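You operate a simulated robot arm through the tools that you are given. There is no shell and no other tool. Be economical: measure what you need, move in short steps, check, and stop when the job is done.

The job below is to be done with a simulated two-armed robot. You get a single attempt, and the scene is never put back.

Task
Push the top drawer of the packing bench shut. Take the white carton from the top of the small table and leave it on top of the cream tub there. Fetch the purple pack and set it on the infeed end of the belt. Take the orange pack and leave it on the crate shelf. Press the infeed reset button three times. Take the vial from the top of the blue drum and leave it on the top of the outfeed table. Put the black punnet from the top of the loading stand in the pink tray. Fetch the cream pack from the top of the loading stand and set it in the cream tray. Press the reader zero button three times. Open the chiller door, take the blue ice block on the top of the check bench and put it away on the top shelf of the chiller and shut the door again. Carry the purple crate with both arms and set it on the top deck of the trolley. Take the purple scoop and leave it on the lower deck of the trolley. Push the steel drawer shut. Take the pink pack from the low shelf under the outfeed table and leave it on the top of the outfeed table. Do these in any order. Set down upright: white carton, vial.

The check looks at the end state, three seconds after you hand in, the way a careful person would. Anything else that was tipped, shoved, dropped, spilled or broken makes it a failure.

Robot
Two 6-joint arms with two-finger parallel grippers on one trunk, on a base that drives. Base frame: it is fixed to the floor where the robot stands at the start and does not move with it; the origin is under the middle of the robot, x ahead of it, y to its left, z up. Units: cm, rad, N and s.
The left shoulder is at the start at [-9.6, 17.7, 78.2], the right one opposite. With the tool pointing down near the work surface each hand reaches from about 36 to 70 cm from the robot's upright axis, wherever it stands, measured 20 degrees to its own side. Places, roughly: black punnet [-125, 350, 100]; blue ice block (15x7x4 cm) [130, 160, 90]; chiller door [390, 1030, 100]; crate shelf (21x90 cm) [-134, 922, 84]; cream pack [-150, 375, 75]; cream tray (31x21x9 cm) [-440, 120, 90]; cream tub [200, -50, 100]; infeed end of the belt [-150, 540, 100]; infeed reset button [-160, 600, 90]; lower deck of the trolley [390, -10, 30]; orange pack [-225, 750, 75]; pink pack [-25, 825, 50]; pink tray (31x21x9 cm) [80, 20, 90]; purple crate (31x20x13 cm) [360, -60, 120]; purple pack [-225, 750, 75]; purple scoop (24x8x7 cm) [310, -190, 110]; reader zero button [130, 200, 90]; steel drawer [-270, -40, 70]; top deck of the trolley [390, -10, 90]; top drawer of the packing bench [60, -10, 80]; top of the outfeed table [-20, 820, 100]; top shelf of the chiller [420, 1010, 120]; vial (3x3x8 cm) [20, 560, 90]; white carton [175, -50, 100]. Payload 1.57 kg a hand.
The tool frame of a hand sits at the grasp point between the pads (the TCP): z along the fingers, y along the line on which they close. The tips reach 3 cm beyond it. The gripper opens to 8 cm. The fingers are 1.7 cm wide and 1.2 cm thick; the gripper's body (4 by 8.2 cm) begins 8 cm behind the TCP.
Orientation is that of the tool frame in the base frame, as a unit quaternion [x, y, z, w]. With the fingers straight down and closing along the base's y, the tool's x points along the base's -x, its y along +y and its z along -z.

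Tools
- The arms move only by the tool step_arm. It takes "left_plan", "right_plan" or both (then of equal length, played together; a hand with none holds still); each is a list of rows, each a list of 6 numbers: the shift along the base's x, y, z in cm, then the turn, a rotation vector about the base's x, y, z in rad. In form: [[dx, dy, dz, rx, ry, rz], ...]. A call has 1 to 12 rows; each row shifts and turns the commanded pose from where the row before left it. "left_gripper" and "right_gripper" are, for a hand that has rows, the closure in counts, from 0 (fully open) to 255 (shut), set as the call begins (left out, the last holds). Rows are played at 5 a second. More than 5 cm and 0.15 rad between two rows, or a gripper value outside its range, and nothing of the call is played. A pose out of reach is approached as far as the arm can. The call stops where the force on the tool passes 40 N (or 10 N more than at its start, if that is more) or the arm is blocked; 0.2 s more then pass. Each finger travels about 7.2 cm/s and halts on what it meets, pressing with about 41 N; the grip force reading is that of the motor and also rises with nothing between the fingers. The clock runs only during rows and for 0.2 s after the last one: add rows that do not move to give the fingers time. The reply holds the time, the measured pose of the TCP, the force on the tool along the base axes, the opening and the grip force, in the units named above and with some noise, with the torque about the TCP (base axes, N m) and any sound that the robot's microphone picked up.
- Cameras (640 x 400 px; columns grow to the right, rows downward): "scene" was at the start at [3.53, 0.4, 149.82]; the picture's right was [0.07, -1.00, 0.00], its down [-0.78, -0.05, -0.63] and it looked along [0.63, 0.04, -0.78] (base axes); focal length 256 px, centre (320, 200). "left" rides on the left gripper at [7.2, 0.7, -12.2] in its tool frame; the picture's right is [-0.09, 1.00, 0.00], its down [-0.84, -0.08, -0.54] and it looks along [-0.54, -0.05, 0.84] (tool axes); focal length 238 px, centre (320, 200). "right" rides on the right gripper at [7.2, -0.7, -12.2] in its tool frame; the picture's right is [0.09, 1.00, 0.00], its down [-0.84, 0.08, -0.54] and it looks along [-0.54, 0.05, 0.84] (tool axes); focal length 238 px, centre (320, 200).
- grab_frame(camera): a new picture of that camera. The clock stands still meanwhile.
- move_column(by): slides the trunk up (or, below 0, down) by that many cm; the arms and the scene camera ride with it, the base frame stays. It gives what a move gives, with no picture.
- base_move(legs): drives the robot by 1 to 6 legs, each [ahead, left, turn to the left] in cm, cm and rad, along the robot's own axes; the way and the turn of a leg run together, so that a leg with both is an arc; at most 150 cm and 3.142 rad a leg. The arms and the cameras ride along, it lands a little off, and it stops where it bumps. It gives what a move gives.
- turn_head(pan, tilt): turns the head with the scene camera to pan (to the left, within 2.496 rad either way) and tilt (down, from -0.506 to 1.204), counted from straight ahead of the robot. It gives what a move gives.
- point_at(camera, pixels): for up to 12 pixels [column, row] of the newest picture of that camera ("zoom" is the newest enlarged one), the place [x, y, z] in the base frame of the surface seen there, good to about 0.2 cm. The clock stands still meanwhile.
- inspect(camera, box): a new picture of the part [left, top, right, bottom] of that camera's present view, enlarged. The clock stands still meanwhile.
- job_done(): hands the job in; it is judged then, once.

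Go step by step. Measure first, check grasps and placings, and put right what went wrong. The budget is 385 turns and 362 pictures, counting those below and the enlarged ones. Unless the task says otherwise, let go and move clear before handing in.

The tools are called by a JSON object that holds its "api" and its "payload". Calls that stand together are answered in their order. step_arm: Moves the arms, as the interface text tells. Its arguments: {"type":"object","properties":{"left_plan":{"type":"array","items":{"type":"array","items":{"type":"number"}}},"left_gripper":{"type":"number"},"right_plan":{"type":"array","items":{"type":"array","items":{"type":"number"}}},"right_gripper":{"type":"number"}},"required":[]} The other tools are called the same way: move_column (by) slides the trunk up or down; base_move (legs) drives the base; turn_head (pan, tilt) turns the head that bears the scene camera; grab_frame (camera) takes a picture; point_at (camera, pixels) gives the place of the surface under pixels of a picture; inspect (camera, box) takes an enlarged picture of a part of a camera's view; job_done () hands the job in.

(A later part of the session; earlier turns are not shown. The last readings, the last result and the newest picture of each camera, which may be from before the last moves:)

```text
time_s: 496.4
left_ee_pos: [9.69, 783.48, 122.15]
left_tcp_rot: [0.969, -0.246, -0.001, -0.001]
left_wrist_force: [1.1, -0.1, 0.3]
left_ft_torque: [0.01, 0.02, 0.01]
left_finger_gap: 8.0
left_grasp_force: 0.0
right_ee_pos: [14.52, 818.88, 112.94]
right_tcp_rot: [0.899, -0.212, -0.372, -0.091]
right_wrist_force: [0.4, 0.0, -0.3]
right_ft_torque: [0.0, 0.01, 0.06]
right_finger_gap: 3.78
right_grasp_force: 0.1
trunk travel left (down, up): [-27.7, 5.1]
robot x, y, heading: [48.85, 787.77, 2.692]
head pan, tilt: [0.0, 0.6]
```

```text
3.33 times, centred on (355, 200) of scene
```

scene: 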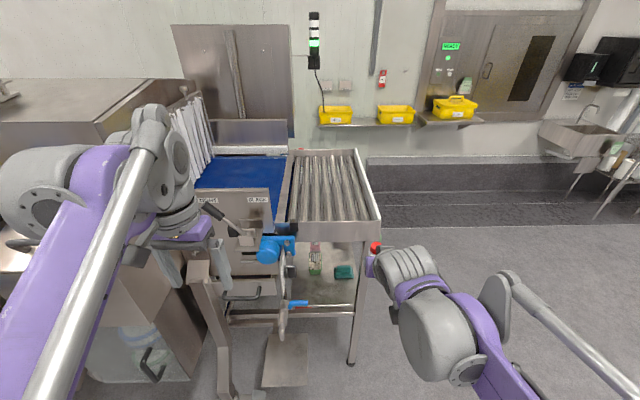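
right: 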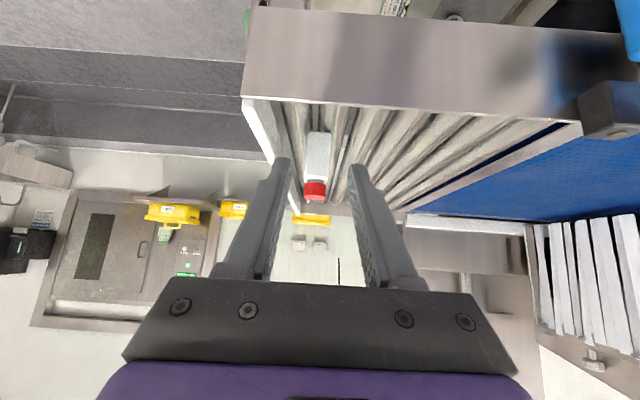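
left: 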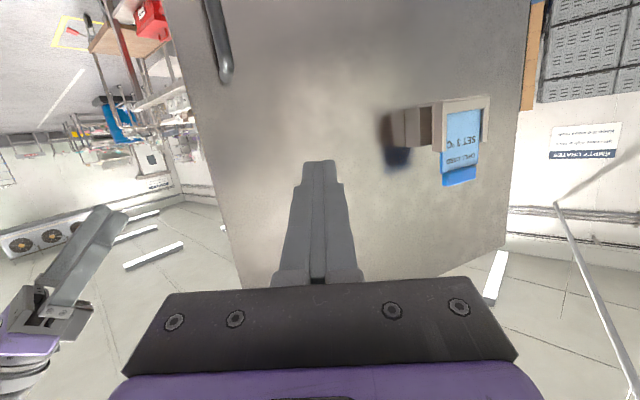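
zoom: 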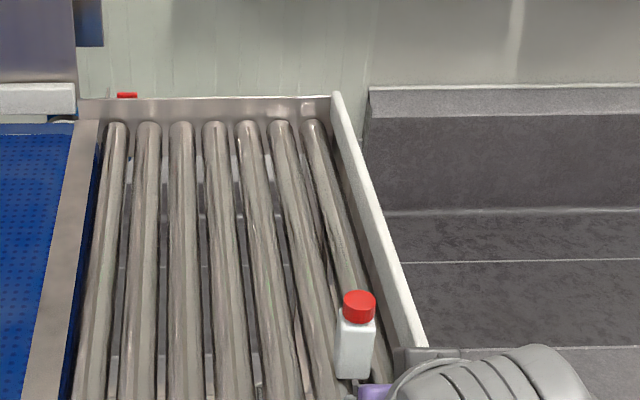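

Vial stands upright on the roller bed. Now driving round to the table's right side for the pink pack on the low shelf.

{"api": "base_move", "payload": {"legs": [[-45, 0, 0], [0, -90, 0], [134, 0, 0]]}}

{"api": "turn_head", "payload": {"pan": 1.5, "tilt": 0.7}}

{"api": "grab_frame", "payload": {"camera": "scene"}}

```text
time_s: 513.3
left_ee_pos: [-29.36, 904.46, 122.09]
left_tcp_rot: [0.968, -0.251, -0.001, -0.001]
left_wrist_force: [-0.5, 0.1, -0.9]
left_ft_torque: [-0.04, -0.01, 0.0]
left_finger_gap: 7.98
left_grasp_force: 0.1
right_ee_pos: [-24.42, 939.84, 112.8]
right_tcp_rot: [0.898, -0.217, -0.371, -0.094]
right_wrist_force: [0.4, 0.6, -0.2]
right_ft_torque: [-0.01, -0.01, -0.03]
right_finger_gap: 3.76
right_grasp_force: 0.1
trunk travel left (down, up): [-27.7, 5.1]
robot x, y, heading: [9.99, 907.96, 2.683]
head pan, tilt: [0.0, 0.6]
```

```text
time_s: 514.9
left_ee_pos: [-29.25, 904.53, 122.18]
left_tcp_rot: [0.968, -0.25, -0.001, -0.001]
left_wrist_force: [0.3, 0.2, -0.5]
left_ft_torque: [0.06, 0.01, 0.02]
left_finger_gap: 7.99
left_grasp_force: 0.0
right_ee_pos: [-24.43, 939.85, 113.0]
right_tcp_rot: [0.898, -0.217, -0.371, -0.094]
right_wrist_force: [0.0, -0.4, -0.9]
right_ft_torque: [-0.02, -0.01, 0.05]
right_finger_gap: 3.79
right_grasp_force: 0.0
trunk travel left (down, up): [-27.7, 5.1]
robot x, y, heading: [9.93, 908.43, 2.685]
head pan, tilt: [1.499, 0.7]
```

```text
174 pictures are left
```

scene: 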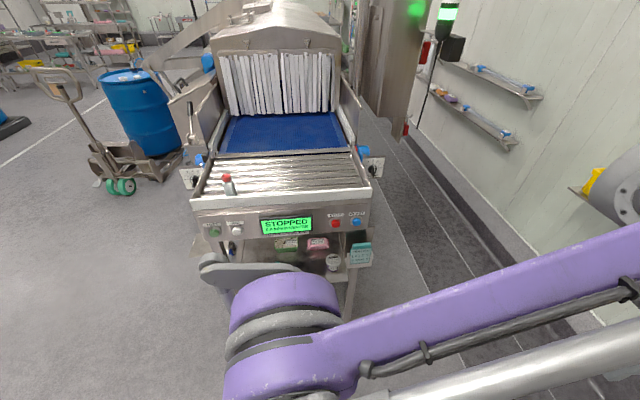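

{"api": "base_move", "payload": {"legs": [[0, 0, 1.57]]}}

{"api": "turn_head", "payload": {"pan": 0.0, "tilt": 0.7}}

{"api": "grab_frame", "payload": {"camera": "scene"}}

{"api": "inspect", "payload": {"camera": "scene", "box": [240, 160, 400, 320]}}

```text
time_s: 519.1
left_ee_pos: [14.0, 868.85, 122.14]
left_tcp_rot: [0.859, 0.511, -0.001, -0.001]
left_wrist_force: [-0.3, 0.4, 0.6]
left_ft_torque: [0.0, 0.03, 0.01]
left_finger_gap: 8.02
left_grasp_force: 0.1
right_ee_pos: [-21.4, 873.62, 112.84]
right_tcp_rot: [0.787, 0.484, -0.327, 0.198]
right_wrist_force: [-0.5, 0.2, -0.3]
right_ft_torque: [0.04, 0.0, 0.0]
right_finger_gap: 3.77
right_grasp_force: 0.0
trunk travel left (down, up): [-27.7, 5.1]
robot x, y, heading: [10.08, 908.22, -2.027]
head pan, tilt: [1.499, 0.7]
```

```text
time_s: 520.7
left_ee_pos: [13.99, 868.95, 122.11]
left_tcp_rot: [0.86, 0.511, -0.002, 0.0]
left_wrist_force: [0.0, 0.4, 0.2]
left_ft_torque: [0.0, 0.02, -0.04]
left_finger_gap: 8.03
left_grasp_force: 0.1
right_ee_pos: [-21.34, 873.72, 112.87]
right_tcp_rot: [0.787, 0.484, -0.328, 0.197]
right_wrist_force: [0.1, 0.2, 0.0]
right_ft_torque: [-0.01, 0.03, 0.01]
right_finger_gap: 3.75
right_grasp_force: 0.1
trunk travel left (down, up): [-27.7, 5.1]
robot x, y, heading: [9.72, 908.1, -2.018]
head pan, tilt: [0.0, 0.7]
```

```text
173 pictures are left
```

scene: 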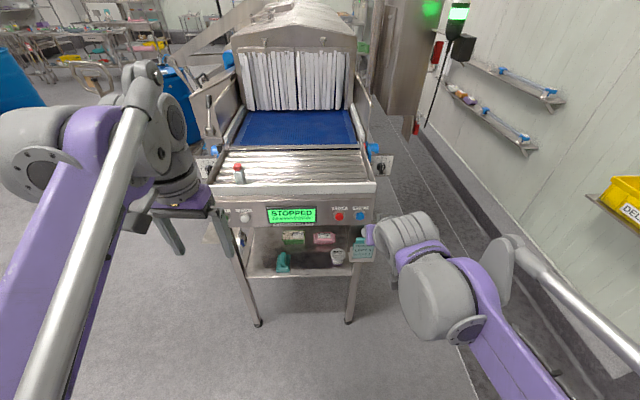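

```text
2.50 times, centred on (320, 240) of scene
```

zoom: 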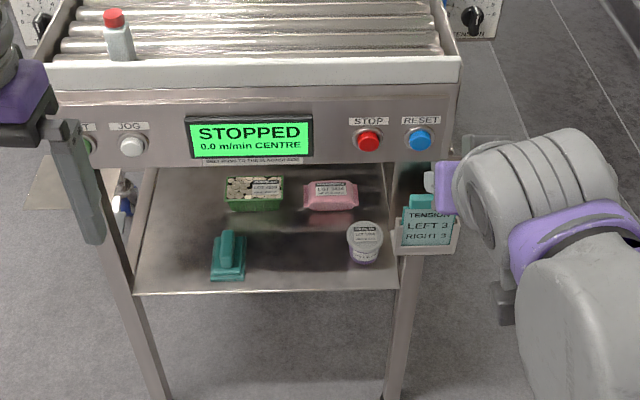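

{"api": "point_at", "payload": {"camera": "zoom", "pixels": [[305, 185], [357, 185], [330, 195], [330, 212], [308, 205], [355, 207], [365, 235], [255, 190], [300, 160], [250, 280], [390, 280], [330, 182]]}}

```text
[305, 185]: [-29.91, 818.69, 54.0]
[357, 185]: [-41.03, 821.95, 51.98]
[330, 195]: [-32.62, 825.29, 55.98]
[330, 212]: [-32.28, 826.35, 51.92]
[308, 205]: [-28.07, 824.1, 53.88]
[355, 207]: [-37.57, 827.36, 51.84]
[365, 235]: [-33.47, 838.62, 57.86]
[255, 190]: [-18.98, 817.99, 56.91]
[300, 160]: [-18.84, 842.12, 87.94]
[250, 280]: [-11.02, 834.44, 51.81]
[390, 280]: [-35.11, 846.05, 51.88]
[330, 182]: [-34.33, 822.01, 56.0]
```

{"api": "point_at", "payload": {"camera": "scene", "pixels": [[400, 250], [440, 210], [480, 230], [420, 180], [400, 200], [380, 260], [470, 290], [540, 200], [420, 150], [385, 130]]}}

{"api": "inspect", "payload": {"camera": "scene", "box": [340, 60, 560, 260]}}

```text
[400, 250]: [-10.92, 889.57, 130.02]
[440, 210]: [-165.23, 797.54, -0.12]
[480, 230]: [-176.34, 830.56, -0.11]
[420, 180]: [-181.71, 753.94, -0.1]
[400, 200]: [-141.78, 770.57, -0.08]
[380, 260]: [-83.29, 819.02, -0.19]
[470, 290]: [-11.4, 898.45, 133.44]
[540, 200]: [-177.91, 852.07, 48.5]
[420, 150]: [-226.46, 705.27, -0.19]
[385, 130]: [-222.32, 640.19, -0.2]
```

```text
2.00 times, centred on (450, 160) of scene
```

zoom: 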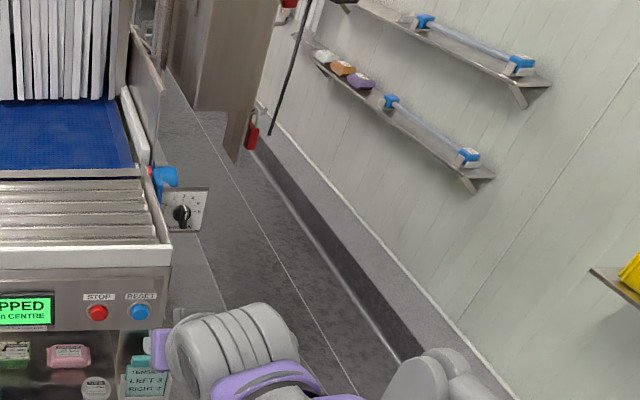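

The aisle behind the table is open floor, and from there the pink pack is only ~17 cm inside the shelf. Driving there.

{"api": "base_move", "payload": {"legs": [[0, -82, 0], [80, 0, 0], [0, 0, 1.57]]}}

{"api": "turn_head", "payload": {"pan": 0.0, "tilt": 0.8}}

{"api": "grab_frame", "payload": {"camera": "scene"}}

```text
time_s: 534.0
left_ee_pos: [-78.06, 838.47, 122.17]
left_tcp_rot: [0.704, 0.71, -0.001, 0.0]
left_wrist_force: [-0.6, -0.6, -0.6]
left_ft_torque: [-0.04, -0.02, -0.01]
left_finger_gap: 7.99
left_grasp_force: 0.0
right_ee_pos: [-110.38, 825.38, 112.75]
right_tcp_rot: [0.636, 0.671, -0.264, 0.276]
right_wrist_force: [-0.8, 0.2, -0.4]
right_ft_torque: [0.0, -0.04, -0.03]
right_finger_gap: 3.78
right_grasp_force: 0.1
trunk travel left (down, up): [-27.7, 5.1]
robot x, y, heading: [-100.08, 870.76, -1.493]
head pan, tilt: [0.0, 0.7]
stopped in leg 3: the robot was blocked; the commanded pose is now the measured one
```

```text
time_s: 534.7
left_ee_pos: [-77.98, 838.6, 122.18]
left_tcp_rot: [0.703, 0.711, -0.001, 0.0]
left_wrist_force: [0.7, -0.1, 0.4]
left_ft_torque: [-0.03, -0.02, -0.02]
left_finger_gap: 7.99
left_grasp_force: 0.0
right_ee_pos: [-110.44, 825.32, 112.77]
right_tcp_rot: [0.634, 0.672, -0.263, 0.277]
right_wrist_force: [-0.8, 0.0, -0.5]
right_ft_torque: [0.01, 0.0, 0.01]
right_finger_gap: 3.76
right_grasp_force: 0.0
trunk travel left (down, up): [-27.7, 5.1]
robot x, y, heading: [-100.18, 871.25, -1.496]
head pan, tilt: [0.0, 0.799]
```

```text
170 pictures are left
```

scene: 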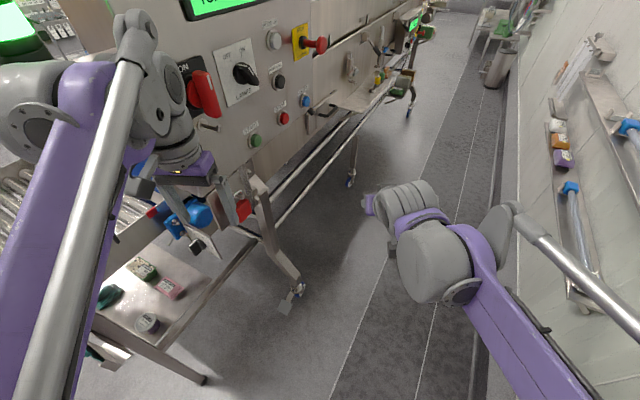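

{"api": "point_at", "payload": {"camera": "scene", "pixels": [[305, 60], [230, 120], [300, 120], [190, 215], [245, 195], [165, 285], [145, 270], [265, 240], [210, 370], [200, 40], [520, 200], [150, 320]]}}

{"api": "inspect", "payload": {"camera": "scene", "box": [80, 100, 320, 340]}}

```text
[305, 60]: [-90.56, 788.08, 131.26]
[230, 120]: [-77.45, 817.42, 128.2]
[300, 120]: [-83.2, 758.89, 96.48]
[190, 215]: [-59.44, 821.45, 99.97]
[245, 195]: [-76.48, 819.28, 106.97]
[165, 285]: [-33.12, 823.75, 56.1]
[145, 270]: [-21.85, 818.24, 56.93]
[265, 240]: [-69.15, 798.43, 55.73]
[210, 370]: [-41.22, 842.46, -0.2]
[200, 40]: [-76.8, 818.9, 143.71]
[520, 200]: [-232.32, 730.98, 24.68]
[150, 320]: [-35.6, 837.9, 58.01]
```

```text
1.67 times, centred on (200, 220) of scene
```

zoom: 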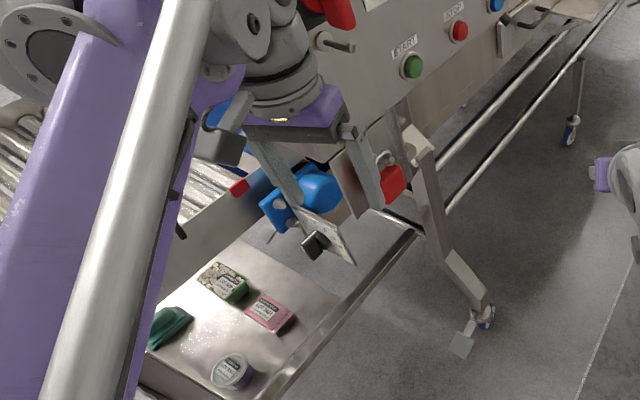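

The left hand met the control cabinet's corner. Moving away along the aisle, then completing the turn.

{"api": "base_move", "payload": {"legs": [[-35, 20, 0], [0, 0, 1.05]]}}

{"api": "turn_head", "payload": {"pan": -0.2, "tilt": 0.8}}

{"api": "grab_frame", "payload": {"camera": "scene"}}

```text
time_s: 535.8
left_ee_pos: [-77.29, 844.25, 122.71]
left_tcp_rot: [0.707, 0.707, -0.005, 0.0]
left_wrist_force: [-0.2, -0.6, -0.7]
left_ft_torque: [-0.03, 0.01, 0.04]
left_finger_gap: 8.03
left_grasp_force: 0.1
right_ee_pos: [-108.93, 830.45, 113.13]
right_tcp_rot: [0.635, 0.669, -0.265, 0.281]
right_wrist_force: [-0.6, 0.2, -0.4]
right_ft_torque: [-0.02, -0.03, 0.01]
right_finger_gap: 3.77
right_grasp_force: 0.1
trunk travel left (down, up): [-27.7, 5.1]
robot x, y, heading: [-98.12, 875.67, -1.489]
head pan, tilt: [0.0, 0.799]
heard: click
stopped in leg 1: the robot was blocked; the commanded pose is now the measured one
```

```text
time_s: 536.5
left_ee_pos: [-77.12, 844.12, 122.66]
left_tcp_rot: [0.707, 0.707, -0.005, 0.001]
left_wrist_force: [0.8, 0.7, -0.2]
left_ft_torque: [0.06, -0.01, 0.0]
left_finger_gap: 8.01
left_grasp_force: 0.1
right_ee_pos: [-109.0, 830.36, 113.13]
right_tcp_rot: [0.634, 0.67, -0.265, 0.282]
right_wrist_force: [-0.6, 0.2, 0.1]
right_ft_torque: [0.01, 0.01, -0.02]
right_finger_gap: 3.76
right_grasp_force: 0.1
trunk travel left (down, up): [-27.7, 5.1]
robot x, y, heading: [-98.5, 875.46, -1.502]
head pan, tilt: [-0.201, 0.799]
```

```text
168 pictures are left
```

scene: 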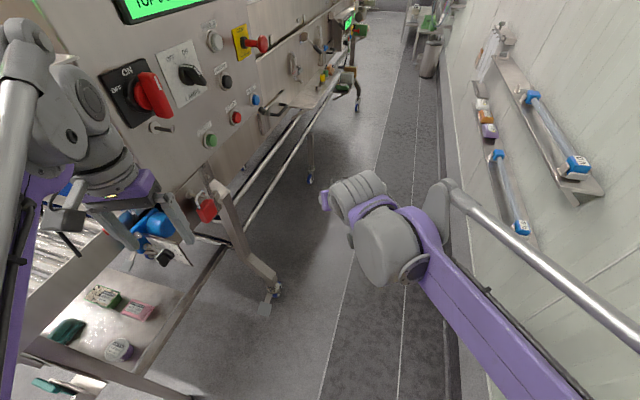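

A click was heard; checking what the left arm is touching.

{"api": "inspect", "payload": {"camera": "scene", "box": [0, 0, 260, 220]}}

{"api": "grab_frame", "payload": {"camera": "left"}}

{"api": "turn_head", "payload": {"pan": 0.7, "tilt": 0.6}}

{"api": "grab_frame", "payload": {"camera": "scene"}}

```text
1.82 times, centred on (130, 110) of scene
```

zoom: 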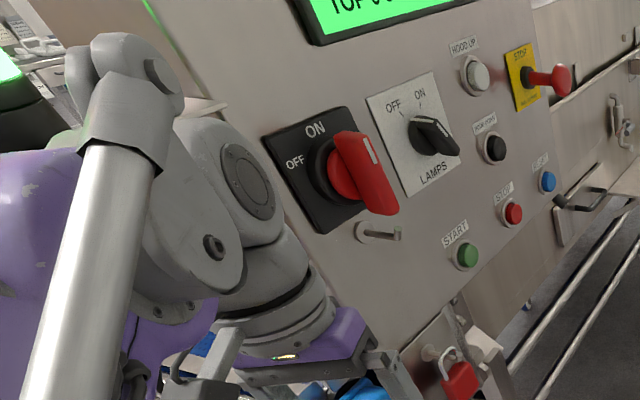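

```text
166 pictures are left
```

left: 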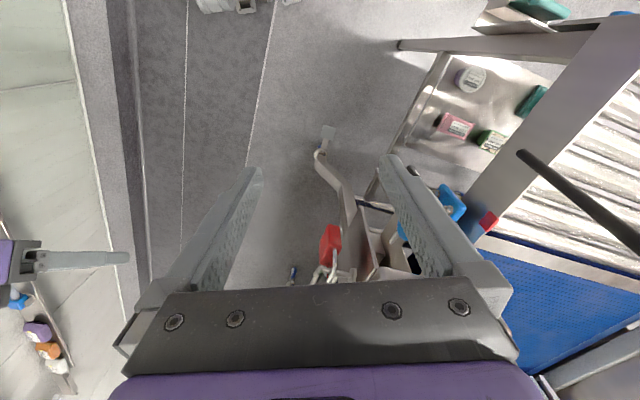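

```text
time_s: 537.7
left_ee_pos: [-77.36, 843.92, 122.56]
left_tcp_rot: [0.707, 0.707, -0.004, 0.001]
left_wrist_force: [0.1, 0.5, 0.0]
left_ft_torque: [0.07, -0.03, 0.01]
left_finger_gap: 7.99
left_grasp_force: 0.0
right_ee_pos: [-108.99, 830.25, 113.1]
right_tcp_rot: [0.634, 0.67, -0.264, 0.281]
right_wrist_force: [0.2, -0.3, 0.5]
right_ft_torque: [0.01, 0.02, -0.03]
right_finger_gap: 3.76
right_grasp_force: 0.0
trunk travel left (down, up): [-27.7, 5.1]
robot x, y, heading: [-98.22, 875.53, -1.496]
head pan, tilt: [0.7, 0.6]
```

```text
165 pictures are left
```

scene: 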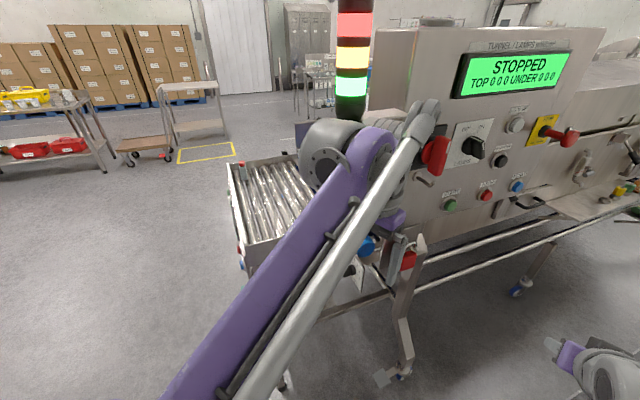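

The stack light/cabinet hem in the left arm. Retracing: undo the shift, turn back, then back out along the aisle.

{"api": "base_move", "payload": {"legs": [[4, -3, 0], [0, 0, -0.5], [-75, 0, 0]]}}

{"api": "turn_head", "payload": {"pan": 0.4, "tilt": 0.5}}

{"api": "grab_frame", "payload": {"camera": "scene"}}

```text
time_s: 543.8
left_ee_pos: [-65.15, 901.65, 122.25]
left_tcp_rot: [0.86, 0.51, -0.004, -0.005]
left_wrist_force: [-0.3, 0.5, -0.2]
left_ft_torque: [0.0, 0.0, -0.01]
left_finger_gap: 7.99
left_grasp_force: 0.1
right_ee_pos: [-99.65, 905.06, 112.84]
right_tcp_rot: [0.781, 0.494, -0.326, 0.202]
right_wrist_force: [-0.1, -0.4, -0.3]
right_ft_torque: [0.04, -0.01, -0.01]
right_finger_gap: 3.77
right_grasp_force: 0.2
trunk travel left (down, up): [-27.7, 5.1]
robot x, y, heading: [-69.32, 940.35, -1.997]
head pan, tilt: [0.7, 0.6]
```

```text
time_s: 544.6
left_ee_pos: [-65.18, 901.71, 122.18]
left_tcp_rot: [0.86, 0.51, -0.004, -0.005]
left_wrist_force: [1.0, -0.4, -0.4]
left_ft_torque: [0.02, 0.03, 0.04]
left_finger_gap: 8.0
left_grasp_force: 0.0
right_ee_pos: [-99.57, 905.15, 112.92]
right_tcp_rot: [0.781, 0.494, -0.326, 0.202]
right_wrist_force: [0.7, 0.4, -0.1]
right_ft_torque: [-0.01, 0.01, -0.02]
right_finger_gap: 3.75
right_grasp_force: 0.1
trunk travel left (down, up): [-27.7, 5.1]
robot x, y, heading: [-69.13, 940.38, -1.998]
head pan, tilt: [0.4, 0.499]
```

```text
164 pictures are left
```

scene: 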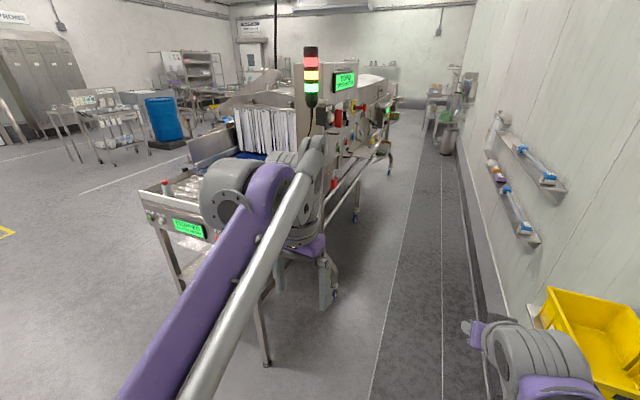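

Turning here in open space, then lowering for the low shelf.

{"api": "base_move", "payload": {"legs": [[0, 0, 1.553]]}}

{"api": "move_column", "payload": {"by": -27}}

{"api": "step_arm", "payload": {"right_plan": [[0, 0, -4, 0, 0, 0], [0, 0, -4, 0, 0, 0], [0, 0, -4, 0, 0, 0], [0, 0, -4, 0, 0, 0], [0, 0, -4, 0, 0, 0]], "right_gripper": 0}}

{"api": "turn_head", "payload": {"pan": -0.6, "tilt": 0.6}}

{"api": "grab_frame", "payload": {"camera": "scene"}}

```text
time_s: 548.8
left_ee_pos: [-30.1, 943.37, 122.28]
left_tcp_rot: [0.261, 0.965, -0.006, -0.001]
left_wrist_force: [-0.6, 0.2, -0.7]
left_ft_torque: [-0.01, -0.03, -0.03]
left_finger_gap: 8.0
left_grasp_force: 0.0
right_ee_pos: [-34.61, 909.03, 112.92]
right_tcp_rot: [0.216, 0.898, -0.093, 0.371]
right_wrist_force: [0.5, -0.9, -0.5]
right_ft_torque: [-0.03, 0.01, 0.02]
right_finger_gap: 3.79
right_grasp_force: 0.1
trunk travel left (down, up): [-27.7, 5.1]
robot x, y, heading: [-69.19, 940.53, -0.46]
head pan, tilt: [0.4, 0.499]
```

```text
time_s: 551.5
left_ee_pos: [-30.19, 943.31, 95.35]
left_tcp_rot: [0.261, 0.965, -0.007, -0.001]
left_wrist_force: [-0.1, 0.3, 0.1]
left_ft_torque: [0.02, -0.01, 0.02]
left_finger_gap: 8.01
left_grasp_force: 0.0
right_ee_pos: [-34.69, 908.92, 85.86]
right_tcp_rot: [0.217, 0.898, -0.093, 0.372]
right_wrist_force: [0.2, 0.3, -0.7]
right_ft_torque: [0.0, 0.01, 0.02]
right_finger_gap: 3.77
right_grasp_force: 0.1
trunk travel left (down, up): [-0.7, 32.1]
robot x, y, heading: [-68.9, 940.15, -0.458]
head pan, tilt: [0.4, 0.499]
```

```text
time_s: 552.7
left_ee_pos: [-30.11, 943.38, 95.2]
left_tcp_rot: [0.261, 0.965, -0.006, -0.001]
left_wrist_force: [0.0, -0.1, -0.1]
left_ft_torque: [0.0, 0.0, -0.01]
left_finger_gap: 8.01
left_grasp_force: 0.1
right_ee_pos: [-34.53, 908.97, 65.93]
right_tcp_rot: [0.216, 0.898, -0.094, 0.371]
right_wrist_force: [0.1, 0.2, 0.6]
right_ft_torque: [-0.02, -0.03, -0.01]
right_finger_gap: 8.0
right_grasp_force: 0.0
trunk travel left (down, up): [-0.7, 32.1]
robot x, y, heading: [-68.78, 940.74, -0.458]
head pan, tilt: [0.4, 0.499]
```

```text
time_s: 554.0
left_ee_pos: [-30.13, 943.34, 95.27]
left_tcp_rot: [0.262, 0.965, -0.006, 0.0]
left_wrist_force: [-0.2, 0.1, 0.8]
left_ft_torque: [0.01, -0.03, 0.0]
left_finger_gap: 8.0
left_grasp_force: 0.1
right_ee_pos: [-34.55, 909.1, 65.94]
right_tcp_rot: [0.217, 0.898, -0.093, 0.371]
right_wrist_force: [-0.2, -0.3, -1.3]
right_ft_torque: [0.02, 0.01, -0.01]
right_finger_gap: 8.0
right_grasp_force: 0.0
trunk travel left (down, up): [-0.7, 32.1]
robot x, y, heading: [-68.84, 940.52, -0.458]
head pan, tilt: [-0.6, 0.6]
```

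```text
163 pictures are left
```

scene: 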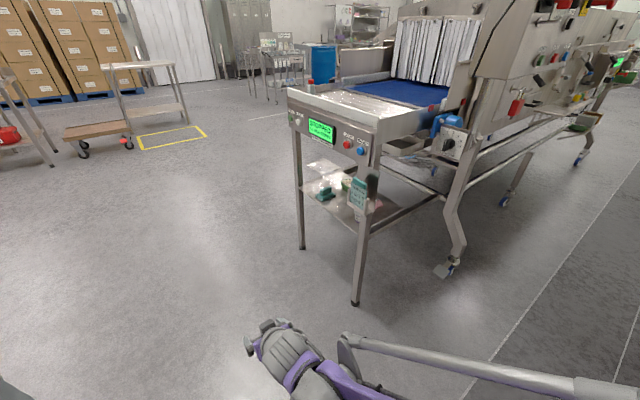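

{"api": "base_move", "payload": {"legs": [[0, -72, 0.01]]}}

{"api": "turn_head", "payload": {"pan": -0.2, "tilt": 0.7}}

{"api": "grab_frame", "payload": {"camera": "scene"}}

{"api": "grab_frame", "payload": {"camera": "right"}}

```text
time_s: 560.7
left_ee_pos: [-61.81, 879.38, 95.21]
left_tcp_rot: [0.265, 0.964, -0.007, -0.002]
left_wrist_force: [-0.5, 0.3, 0.3]
left_ft_torque: [-0.04, 0.0, -0.03]
left_finger_gap: 7.98
left_grasp_force: 0.2
right_ee_pos: [-66.41, 845.07, 65.9]
right_tcp_rot: [0.219, 0.897, -0.094, 0.371]
right_wrist_force: [-0.9, 0.3, 1.1]
right_ft_torque: [0.02, 0.02, 0.05]
right_finger_gap: 7.98
right_grasp_force: 0.0
trunk travel left (down, up): [-0.7, 32.1]
robot x, y, heading: [-100.99, 876.62, -0.465]
head pan, tilt: [-0.6, 0.6]
```

```text
time_s: 561.5
left_ee_pos: [-61.78, 879.29, 95.24]
left_tcp_rot: [0.265, 0.964, -0.005, -0.001]
left_wrist_force: [-0.4, -0.2, 0.7]
left_ft_torque: [0.01, 0.01, -0.04]
left_finger_gap: 8.02
left_grasp_force: 0.0
right_ee_pos: [-66.42, 845.2, 65.97]
right_tcp_rot: [0.22, 0.898, -0.094, 0.371]
right_wrist_force: [0.0, -0.4, 0.0]
right_ft_torque: [-0.01, 0.01, 0.01]
right_finger_gap: 8.03
right_grasp_force: 0.0
trunk travel left (down, up): [-0.7, 32.1]
robot x, y, heading: [-100.57, 876.63, -0.462]
head pan, tilt: [-0.201, 0.7]
```

```text
162 pictures are left
```

scene: 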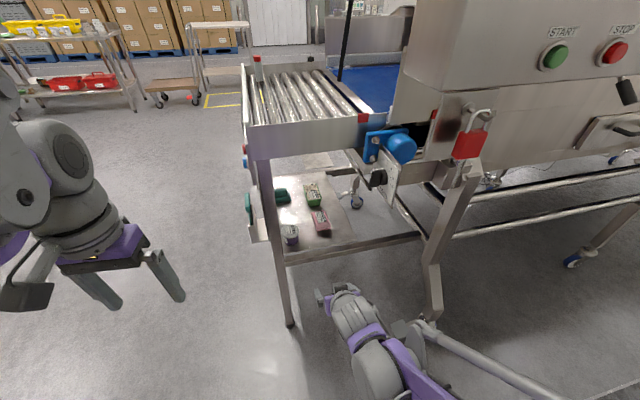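

```text
161 pictures are left
```

right: 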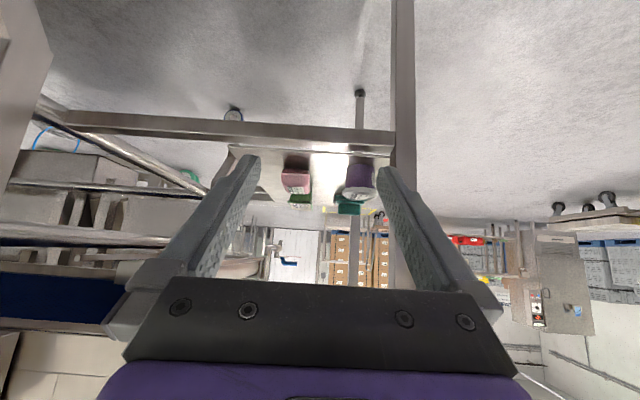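

{"api": "inspect", "payload": {"camera": "right", "box": [230, 110, 410, 230]}}

{"api": "point_at", "payload": {"camera": "zoom", "pixels": [[195, 225], [285, 225], [240, 215], [240, 285], [200, 200], [285, 200], [200, 275], [280, 275], [240, 255], [460, 230], [30, 140], [240, 180]]}}

```text
3.33 times, centred on (320, 170) of right
```

zoom: 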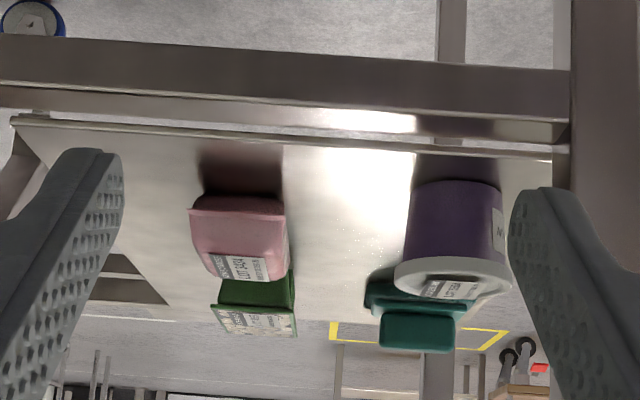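

```text
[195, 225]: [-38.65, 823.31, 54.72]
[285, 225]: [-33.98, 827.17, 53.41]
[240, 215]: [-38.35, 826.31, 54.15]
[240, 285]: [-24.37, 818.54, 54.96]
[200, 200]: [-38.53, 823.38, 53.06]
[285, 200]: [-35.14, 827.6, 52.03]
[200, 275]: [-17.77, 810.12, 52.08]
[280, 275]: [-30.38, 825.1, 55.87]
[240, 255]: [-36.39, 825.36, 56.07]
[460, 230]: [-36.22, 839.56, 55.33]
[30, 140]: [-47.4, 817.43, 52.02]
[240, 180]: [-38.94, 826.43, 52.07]
```

{"api": "step_arm", "payload": {"right_plan": [[-1.1, -2.3, -1, 0, 0, 0], [-1.1, -2.3, -1, 0, 0, 0.01]]}}

{"api": "base_move", "payload": {"legs": [[18, 0, 0.01]]}}

{"api": "grab_frame", "payload": {"camera": "right"}}

{"api": "grab_frame", "payload": {"camera": "scene"}}

```text
time_s: 562.1
left_ee_pos: [-61.7, 879.28, 95.24]
left_tcp_rot: [0.265, 0.964, -0.006, -0.001]
left_wrist_force: [0.6, 0.0, 0.4]
left_ft_torque: [-0.03, 0.01, 0.04]
left_finger_gap: 8.01
left_grasp_force: 0.0
right_ee_pos: [-68.6, 840.3, 63.88]
right_tcp_rot: [0.216, 0.899, -0.092, 0.371]
right_wrist_force: [0.4, -0.1, 0.5]
right_ft_torque: [0.01, 0.01, 0.01]
right_finger_gap: 7.99
right_grasp_force: 0.0
trunk travel left (down, up): [-0.7, 32.1]
robot x, y, heading: [-101.23, 876.98, -0.456]
head pan, tilt: [-0.201, 0.7]
```

```text
time_s: 563.6
left_ee_pos: [-45.54, 871.68, 95.26]
left_tcp_rot: [0.261, 0.965, -0.006, 0.0]
left_wrist_force: [0.5, -0.6, -0.7]
left_ft_torque: [-0.02, 0.03, -0.03]
left_finger_gap: 8.0
left_grasp_force: 0.1
right_ee_pos: [-52.09, 832.65, 63.96]
right_tcp_rot: [0.211, 0.899, -0.091, 0.372]
right_wrist_force: [0.0, -0.1, -0.5]
right_ft_torque: [-0.01, -0.01, -0.04]
right_finger_gap: 8.0
right_grasp_force: 0.2
trunk travel left (down, up): [-0.7, 32.1]
robot x, y, heading: [-84.77, 868.72, -0.455]
head pan, tilt: [-0.201, 0.7]
```

```text
159 pictures are left
```

right: 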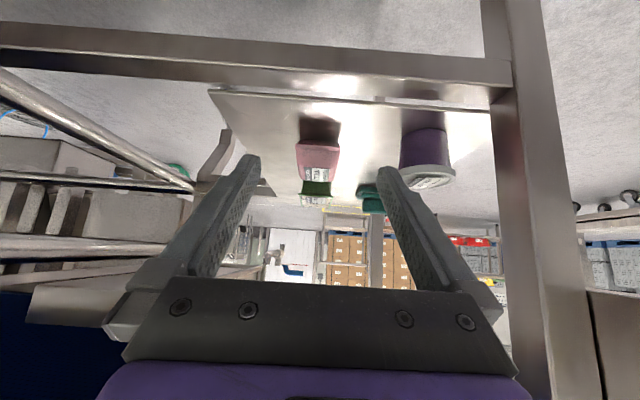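

```text
158 pictures are left
```

scene: 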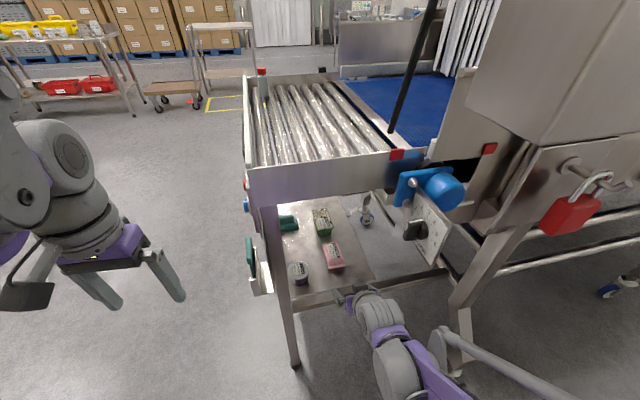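

{"api": "step_arm", "payload": {"right_plan": [[3.79, -1.8, -0.6, 0, 0, 0], [3.79, -1.8, -0.6, 0, 0, 0], [3.79, -1.8, -0.6, 0, 0, 0], [3.79, -1.8, -0.6, 0, 0, 0], [3.79, -1.8, -0.5, 0, 0, 0]]}}

{"api": "grab_frame", "payload": {"camera": "right"}}

```text
time_s: 564.8
left_ee_pos: [-45.59, 871.71, 95.3]
left_tcp_rot: [0.261, 0.965, -0.006, -0.001]
left_wrist_force: [0.1, -0.1, -0.3]
left_ft_torque: [-0.02, -0.04, 0.0]
left_finger_gap: 8.02
left_grasp_force: 0.0
right_ee_pos: [-33.11, 823.86, 60.68]
right_tcp_rot: [0.211, 0.899, -0.091, 0.372]
right_wrist_force: [0.9, 0.7, 0.0]
right_ft_torque: [-0.03, -0.02, -0.02]
right_finger_gap: 7.98
right_grasp_force: 0.0
trunk travel left (down, up): [-0.7, 32.1]
robot x, y, heading: [-84.31, 868.96, -0.459]
head pan, tilt: [-0.201, 0.7]
```

```text
157 pictures are left
```

right: 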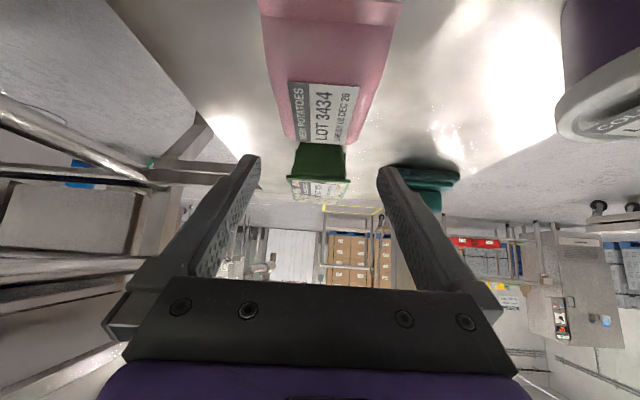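

{"api": "step_arm", "payload": {"right_plan": [[0.1, 0.3, -2, 0, 0, 0], [0, 0, -2, 0, 0, 0], [0, 0, -1.4, 0, 0, 0]]}}

{"api": "step_arm", "payload": {"right_plan": [[0, 0, 0, 0, 0, 0], [0, 0, 0, 0, 0, 0], [0, 0, 0, 0, 0, 0]], "right_gripper": 200}}

{"api": "step_arm", "payload": {"right_plan": [[0, 0, 2, 0, 0, 0], [0, 0, 3, 0, 0, 0], [0, 0, 3, 0, 0, 0]]}}

{"api": "grab_frame", "payload": {"camera": "right"}}

```text
time_s: 565.6
left_ee_pos: [-45.67, 871.71, 95.18]
left_tcp_rot: [0.261, 0.965, -0.007, -0.001]
left_wrist_force: [0.3, 0.2, 0.4]
left_ft_torque: [0.01, -0.03, 0.02]
left_finger_gap: 7.99
left_grasp_force: 0.0
right_ee_pos: [-33.06, 824.05, 55.53]
right_tcp_rot: [0.211, 0.9, -0.09, 0.371]
right_wrist_force: [-0.3, -0.7, -0.6]
right_ft_torque: [-0.03, 0.02, 0.03]
right_finger_gap: 8.01
right_grasp_force: 0.1
trunk travel left (down, up): [-0.7, 32.1]
robot x, y, heading: [-84.5, 868.75, -0.453]
head pan, tilt: [-0.201, 0.7]
```

```text
time_s: 566.4
left_ee_pos: [-45.64, 871.66, 95.1]
left_tcp_rot: [0.26, 0.966, -0.006, -0.001]
left_wrist_force: [-0.5, 0.5, 1.2]
left_ft_torque: [0.01, 0.01, 0.01]
left_finger_gap: 8.01
left_grasp_force: 0.1
right_ee_pos: [-33.11, 824.03, 55.5]
right_tcp_rot: [0.211, 0.899, -0.09, 0.372]
right_wrist_force: [-0.1, 0.4, 1.4]
right_ft_torque: [0.04, 0.05, 0.04]
right_finger_gap: 5.76
right_grasp_force: 41.1
trunk travel left (down, up): [-0.7, 32.1]
robot x, y, heading: [-84.21, 868.96, -0.456]
head pan, tilt: [-0.201, 0.7]
```

```text
time_s: 567.2
left_ee_pos: [-45.61, 871.64, 95.27]
left_tcp_rot: [0.261, 0.965, -0.007, -0.001]
left_wrist_force: [0.1, 0.3, 0.8]
left_ft_torque: [-0.01, 0.01, 0.0]
left_finger_gap: 8.0
left_grasp_force: 0.0
right_ee_pos: [-33.01, 823.99, 63.57]
right_tcp_rot: [0.211, 0.899, -0.091, 0.373]
right_wrist_force: [0.1, 0.0, -1.5]
right_ft_torque: [-0.01, 0.0, 0.01]
right_finger_gap: 5.76
right_grasp_force: 40.7
trunk travel left (down, up): [-0.7, 32.1]
robot x, y, heading: [-84.55, 868.82, -0.455]
head pan, tilt: [-0.201, 0.7]
```

```text
156 pictures are left
```

right: 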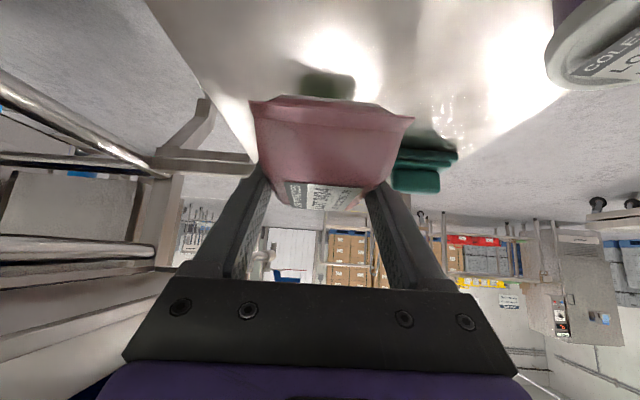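

{"api": "point_at", "payload": {"camera": "scene", "pixels": [[391, 130], [415, 60], [396, 155], [250, 168], [380, 155], [430, 190], [412, 225], [300, 120]]}}

{"api": "base_move", "payload": {"legs": [[-38, 0, 0]]}}

```text
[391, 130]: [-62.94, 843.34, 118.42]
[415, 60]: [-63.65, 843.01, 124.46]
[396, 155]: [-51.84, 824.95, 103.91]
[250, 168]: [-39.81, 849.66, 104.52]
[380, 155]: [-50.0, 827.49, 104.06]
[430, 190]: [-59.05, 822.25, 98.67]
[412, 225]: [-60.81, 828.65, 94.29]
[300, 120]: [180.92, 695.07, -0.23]
```

```text
time_s: 569.6
left_ee_pos: [-79.32, 888.01, 95.22]
left_tcp_rot: [0.265, 0.964, -0.006, -0.001]
left_wrist_force: [0.3, -1.0, 0.4]
left_ft_torque: [0.03, 0.02, 0.02]
left_finger_gap: 8.01
left_grasp_force: 0.0
right_ee_pos: [-66.96, 840.31, 63.59]
right_tcp_rot: [0.215, 0.898, -0.092, 0.372]
right_wrist_force: [0.4, -0.1, -2.5]
right_ft_torque: [-0.02, -0.05, -0.01]
right_finger_gap: 5.77
right_grasp_force: 40.4
trunk travel left (down, up): [-0.7, 32.1]
robot x, y, heading: [-118.17, 885.72, -0.46]
head pan, tilt: [-0.201, 0.7]
```

Pink pack held. The rear is obstructed above by a hanging lamp/cord, so I'll place from the open end. Moving out there and raising.

{"api": "base_move", "payload": {"legs": [[0, 85, 0.01], [0, 0, -1.57]]}}

{"api": "move_column", "payload": {"by": 29}}

{"api": "step_arm", "payload": {"right_plan": [[0, 0, 4, 0, 0, 0], [0, 0, 4, 0, 0, 0], [0, 0, 4, 0, 0, 0], [0, 0, 4, 0, 0, 0], [0, 0, 3, 0, 0, 0]]}}

{"api": "turn_head", "payload": {"pan": 0.0, "tilt": 0.7}}

{"api": "grab_frame", "payload": {"camera": "scene"}}

```text
time_s: 574.9
left_ee_pos: [-53.19, 937.93, 95.17]
left_tcp_rot: [0.253, 0.967, 0.003, -0.004]
left_wrist_force: [-0.3, 0.2, -0.1]
left_ft_torque: [0.0, 0.0, 0.0]
left_finger_gap: 8.01
left_grasp_force: 0.0
right_ee_pos: [-40.56, 890.79, 62.57]
right_tcp_rot: [0.212, 0.902, -0.082, 0.367]
right_wrist_force: [0.0, -0.8, -2.6]
right_ft_torque: [0.01, -0.01, 0.0]
right_finger_gap: 5.78
right_grasp_force: 40.7
trunk travel left (down, up): [-0.7, 32.1]
robot x, y, heading: [-92.27, 936.32, -0.447]
head pan, tilt: [-0.201, 0.7]
stopped in leg 1: the robot was blocked; the commanded pose is now the measured one
```

```text
time_s: 577.8
left_ee_pos: [-47.05, 935.85, 123.58]
left_tcp_rot: [0.254, 0.967, -0.007, 0.0]
left_wrist_force: [-0.3, -0.1, 0.8]
left_ft_torque: [0.03, -0.02, -0.01]
left_finger_gap: 8.0
left_grasp_force: 0.0
right_ee_pos: [-34.36, 888.1, 91.99]
right_tcp_rot: [0.208, 0.9, -0.09, 0.372]
right_wrist_force: [0.9, -0.9, -1.8]
right_ft_torque: [-0.02, -0.01, 0.04]
right_finger_gap: 5.78
right_grasp_force: 41.3
trunk travel left (down, up): [-29.7, 3.1]
robot x, y, heading: [-84.76, 932.16, -0.452]
head pan, tilt: [-0.201, 0.7]
```

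```text
time_s: 579.2
left_ee_pos: [-47.17, 936.3, 124.19]
left_tcp_rot: [0.253, 0.967, -0.009, 0.005]
left_wrist_force: [-0.1, 0.0, 0.3]
left_ft_torque: [-0.02, 0.01, -0.01]
left_finger_gap: 7.96
left_grasp_force: 0.1
right_ee_pos: [-34.2, 888.29, 111.95]
right_tcp_rot: [0.206, 0.899, -0.093, 0.375]
right_wrist_force: [-0.2, 0.8, -2.5]
right_ft_torque: [0.0, 0.05, 0.0]
right_finger_gap: 5.78
right_grasp_force: 41.2
trunk travel left (down, up): [-29.7, 3.1]
robot x, y, heading: [-85.07, 931.9, -0.447]
head pan, tilt: [-0.201, 0.7]
stopped in row 5 (right hand): the arm was blocked; the commanded pose is now the measured one
```

```text
time_s: 579.9
left_ee_pos: [-47.16, 936.02, 123.8]
left_tcp_rot: [0.254, 0.967, -0.006, 0.002]
left_wrist_force: [0.0, 0.0, -1.3]
left_ft_torque: [0.0, 0.02, -0.01]
left_finger_gap: 8.0
left_grasp_force: 0.1
right_ee_pos: [-34.27, 888.19, 111.48]
right_tcp_rot: [0.208, 0.899, -0.091, 0.374]
right_wrist_force: [-0.7, 0.2, -3.2]
right_ft_torque: [0.01, 0.0, 0.01]
right_finger_gap: 5.77
right_grasp_force: 40.7
trunk travel left (down, up): [-29.7, 3.1]
robot x, y, heading: [-84.8, 931.71, -0.449]
head pan, tilt: [0.0, 0.7]
```

```text
155 pictures are left
```

scene: 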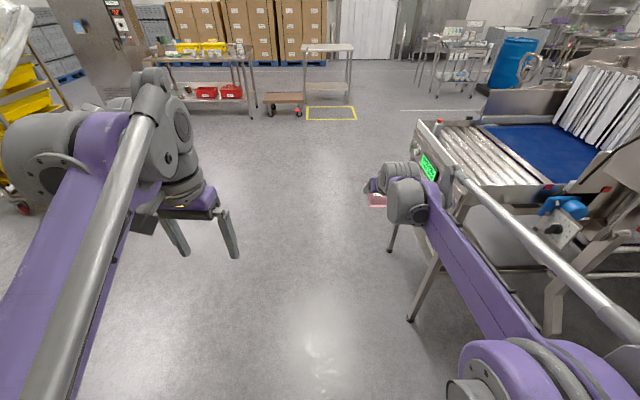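

Something blocked behind me (possibly the wall shelf). Checking behind right away.

{"api": "turn_head", "payload": {"pan": 2.3, "tilt": 0.5}}

{"api": "grab_frame", "payload": {"camera": "scene"}}

{"api": "turn_head", "payload": {"pan": -2.3, "tilt": 0.5}}

{"api": "grab_frame", "payload": {"camera": "scene"}}

```text
time_s: 582.1
left_ee_pos: [-47.08, 935.9, 123.69]
left_tcp_rot: [0.253, 0.967, -0.007, 0.001]
left_wrist_force: [-0.1, -1.0, 0.0]
left_ft_torque: [0.02, -0.01, -0.02]
left_finger_gap: 8.01
left_grasp_force: 0.0
right_ee_pos: [-34.25, 888.08, 111.32]
right_tcp_rot: [0.208, 0.9, -0.091, 0.373]
right_wrist_force: [0.6, 0.2, -2.4]
right_ft_torque: [0.0, 0.02, -0.02]
right_finger_gap: 5.78
right_grasp_force: 40.4
trunk travel left (down, up): [-29.7, 3.1]
robot x, y, heading: [-85.42, 932.1, -0.442]
head pan, tilt: [2.3, 0.499]
```

```text
154 pictures are left
```

scene: 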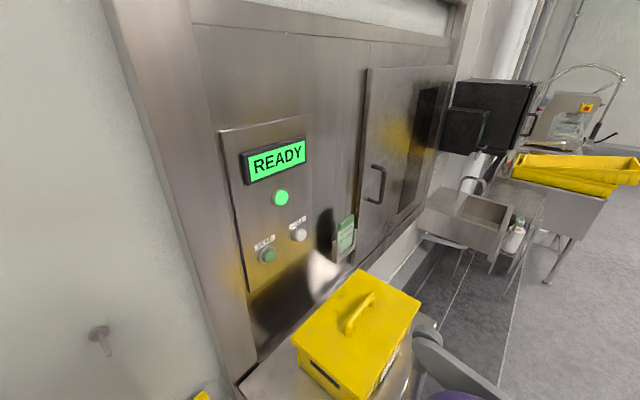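

```text
time_s: 585.7
left_ee_pos: [-47.18, 936.14, 123.77]
left_tcp_rot: [0.253, 0.968, -0.007, 0.002]
left_wrist_force: [0.2, -0.4, -0.2]
left_ft_torque: [-0.04, -0.02, -0.01]
left_finger_gap: 8.0
left_grasp_force: 0.0
right_ee_pos: [-34.45, 888.25, 111.52]
right_tcp_rot: [0.208, 0.899, -0.092, 0.374]
right_wrist_force: [-0.2, 0.2, -2.1]
right_ft_torque: [-0.01, -0.03, 0.0]
right_finger_gap: 5.75
right_grasp_force: 40.9
trunk travel left (down, up): [-29.7, 3.1]
robot x, y, heading: [-85.06, 931.73, -0.452]
head pan, tilt: [-2.3, 0.499]
```

```text
153 pictures are left
```

scene: 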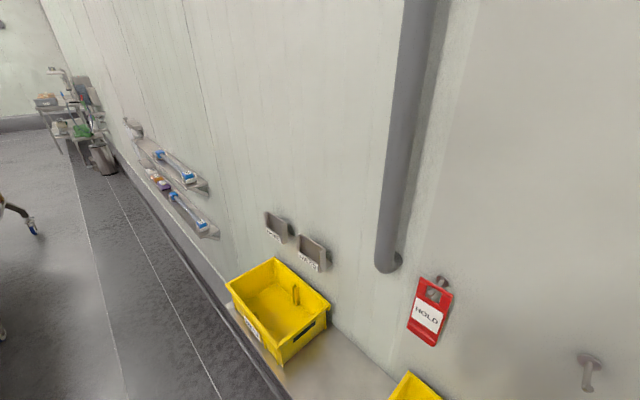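

{"api": "base_move", "payload": {"legs": [[25, 0, 0]]}}

{"api": "turn_head", "payload": {"pan": 2.49, "tilt": 0.5}}

{"api": "grab_frame", "payload": {"camera": "scene"}}

{"api": "turn_head", "payload": {"pan": -2.49, "tilt": 0.6}}

{"api": "grab_frame", "payload": {"camera": "scene"}}

```text
time_s: 587.6
left_ee_pos: [-23.07, 924.0, 124.19]
left_tcp_rot: [0.257, 0.966, -0.005, 0.0]
left_wrist_force: [-0.2, -0.2, 0.1]
left_ft_torque: [-0.01, 0.04, 0.01]
left_finger_gap: 7.99
left_grasp_force: 0.0
right_ee_pos: [-10.62, 876.05, 111.69]
right_tcp_rot: [0.211, 0.9, -0.09, 0.371]
right_wrist_force: [0.8, -0.3, -2.0]
right_ft_torque: [0.01, 0.01, -0.03]
right_finger_gap: 5.79
right_grasp_force: 40.8
trunk travel left (down, up): [-29.7, 3.1]
robot x, y, heading: [-62.01, 921.05, -0.451]
head pan, tilt: [-2.3, 0.499]
```

```text
time_s: 591.4
left_ee_pos: [-23.08, 924.04, 124.19]
left_tcp_rot: [0.257, 0.966, -0.004, 0.001]
left_wrist_force: [-0.5, 0.5, 0.2]
left_ft_torque: [0.0, 0.01, -0.03]
left_finger_gap: 8.01
left_grasp_force: 0.0
right_ee_pos: [-10.78, 876.04, 111.63]
right_tcp_rot: [0.211, 0.9, -0.09, 0.371]
right_wrist_force: [0.0, -0.6, -2.2]
right_ft_torque: [0.0, 0.02, -0.02]
right_finger_gap: 5.77
right_grasp_force: 40.9
trunk travel left (down, up): [-29.7, 3.1]
robot x, y, heading: [-62.31, 920.75, -0.455]
head pan, tilt: [2.491, 0.499]
```

```text
152 pictures are left
```

scene: 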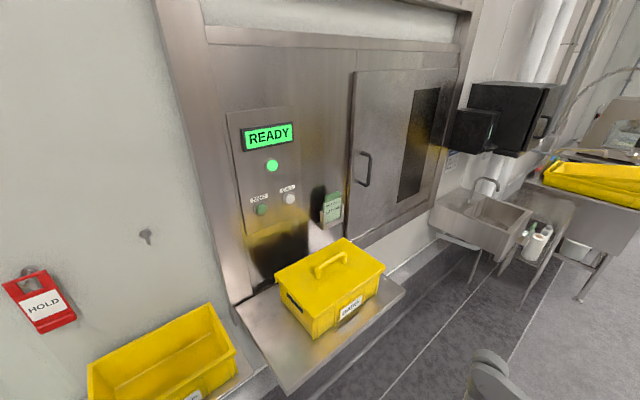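

```text
time_s: 595.3
left_ee_pos: [-23.16, 924.01, 124.18]
left_tcp_rot: [0.257, 0.966, -0.005, 0.0]
left_wrist_force: [-0.2, -0.2, -0.8]
left_ft_torque: [-0.04, 0.01, -0.01]
left_finger_gap: 7.97
left_grasp_force: 0.0
right_ee_pos: [-10.71, 876.08, 111.59]
right_tcp_rot: [0.211, 0.899, -0.091, 0.372]
right_wrist_force: [-0.4, 0.3, -2.7]
right_ft_torque: [-0.03, 0.02, 0.02]
right_finger_gap: 5.77
right_grasp_force: 40.7
trunk travel left (down, up): [-29.7, 3.1]
robot x, y, heading: [-62.2, 920.77, -0.455]
head pan, tilt: [-2.491, 0.6]
```

```text
151 pictures are left
```

scene: 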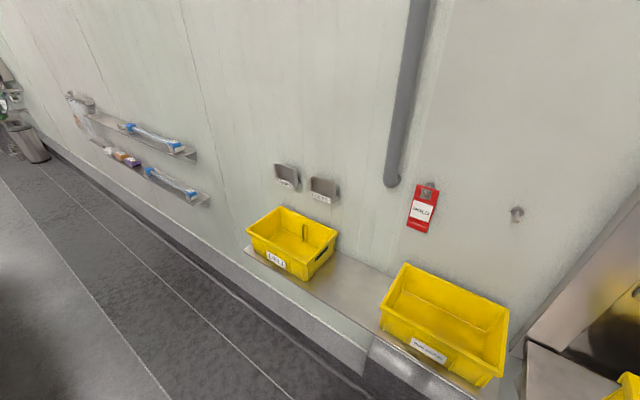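

{"api": "turn_head", "payload": {"pan": 2.49, "tilt": 0.5}}

{"api": "grab_frame", "payload": {"camera": "scene"}}

{"api": "point_at", "payload": {"camera": "scene", "pixels": [[308, 312], [382, 268], [345, 240], [277, 278], [290, 390], [405, 288], [235, 305], [210, 305], [90, 370], [232, 350]]}}

```text
time_s: 599.2
left_ee_pos: [-23.06, 923.92, 124.24]
left_tcp_rot: [0.257, 0.966, -0.005, -0.001]
left_wrist_force: [0.0, -0.3, 0.0]
left_ft_torque: [0.01, 0.01, 0.01]
left_finger_gap: 7.99
left_grasp_force: 0.2
right_ee_pos: [-10.71, 876.12, 111.6]
right_tcp_rot: [0.211, 0.9, -0.089, 0.371]
right_wrist_force: [-0.6, -0.2, -2.5]
right_ft_torque: [0.01, -0.01, 0.03]
right_finger_gap: 5.74
right_grasp_force: 40.6
trunk travel left (down, up): [-29.7, 3.1]
robot x, y, heading: [-62.52, 921.15, -0.453]
head pan, tilt: [2.491, 0.499]
```

```text
150 pictures are left
```

scene: 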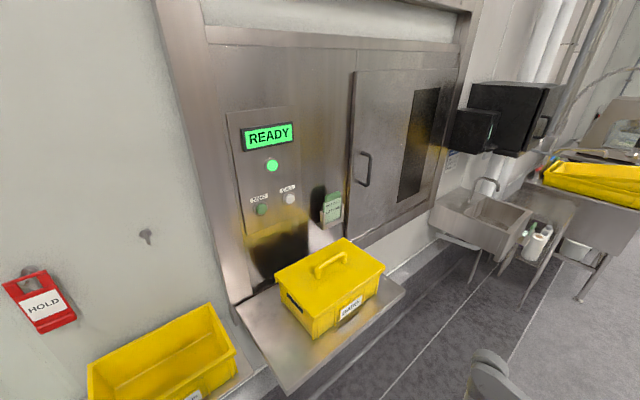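

```text
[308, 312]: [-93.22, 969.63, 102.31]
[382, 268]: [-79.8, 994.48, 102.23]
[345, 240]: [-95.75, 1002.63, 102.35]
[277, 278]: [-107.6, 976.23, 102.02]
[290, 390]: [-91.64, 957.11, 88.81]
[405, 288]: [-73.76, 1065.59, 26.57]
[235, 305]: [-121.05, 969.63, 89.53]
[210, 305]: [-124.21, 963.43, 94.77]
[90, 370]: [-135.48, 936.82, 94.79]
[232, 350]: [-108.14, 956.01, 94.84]
```

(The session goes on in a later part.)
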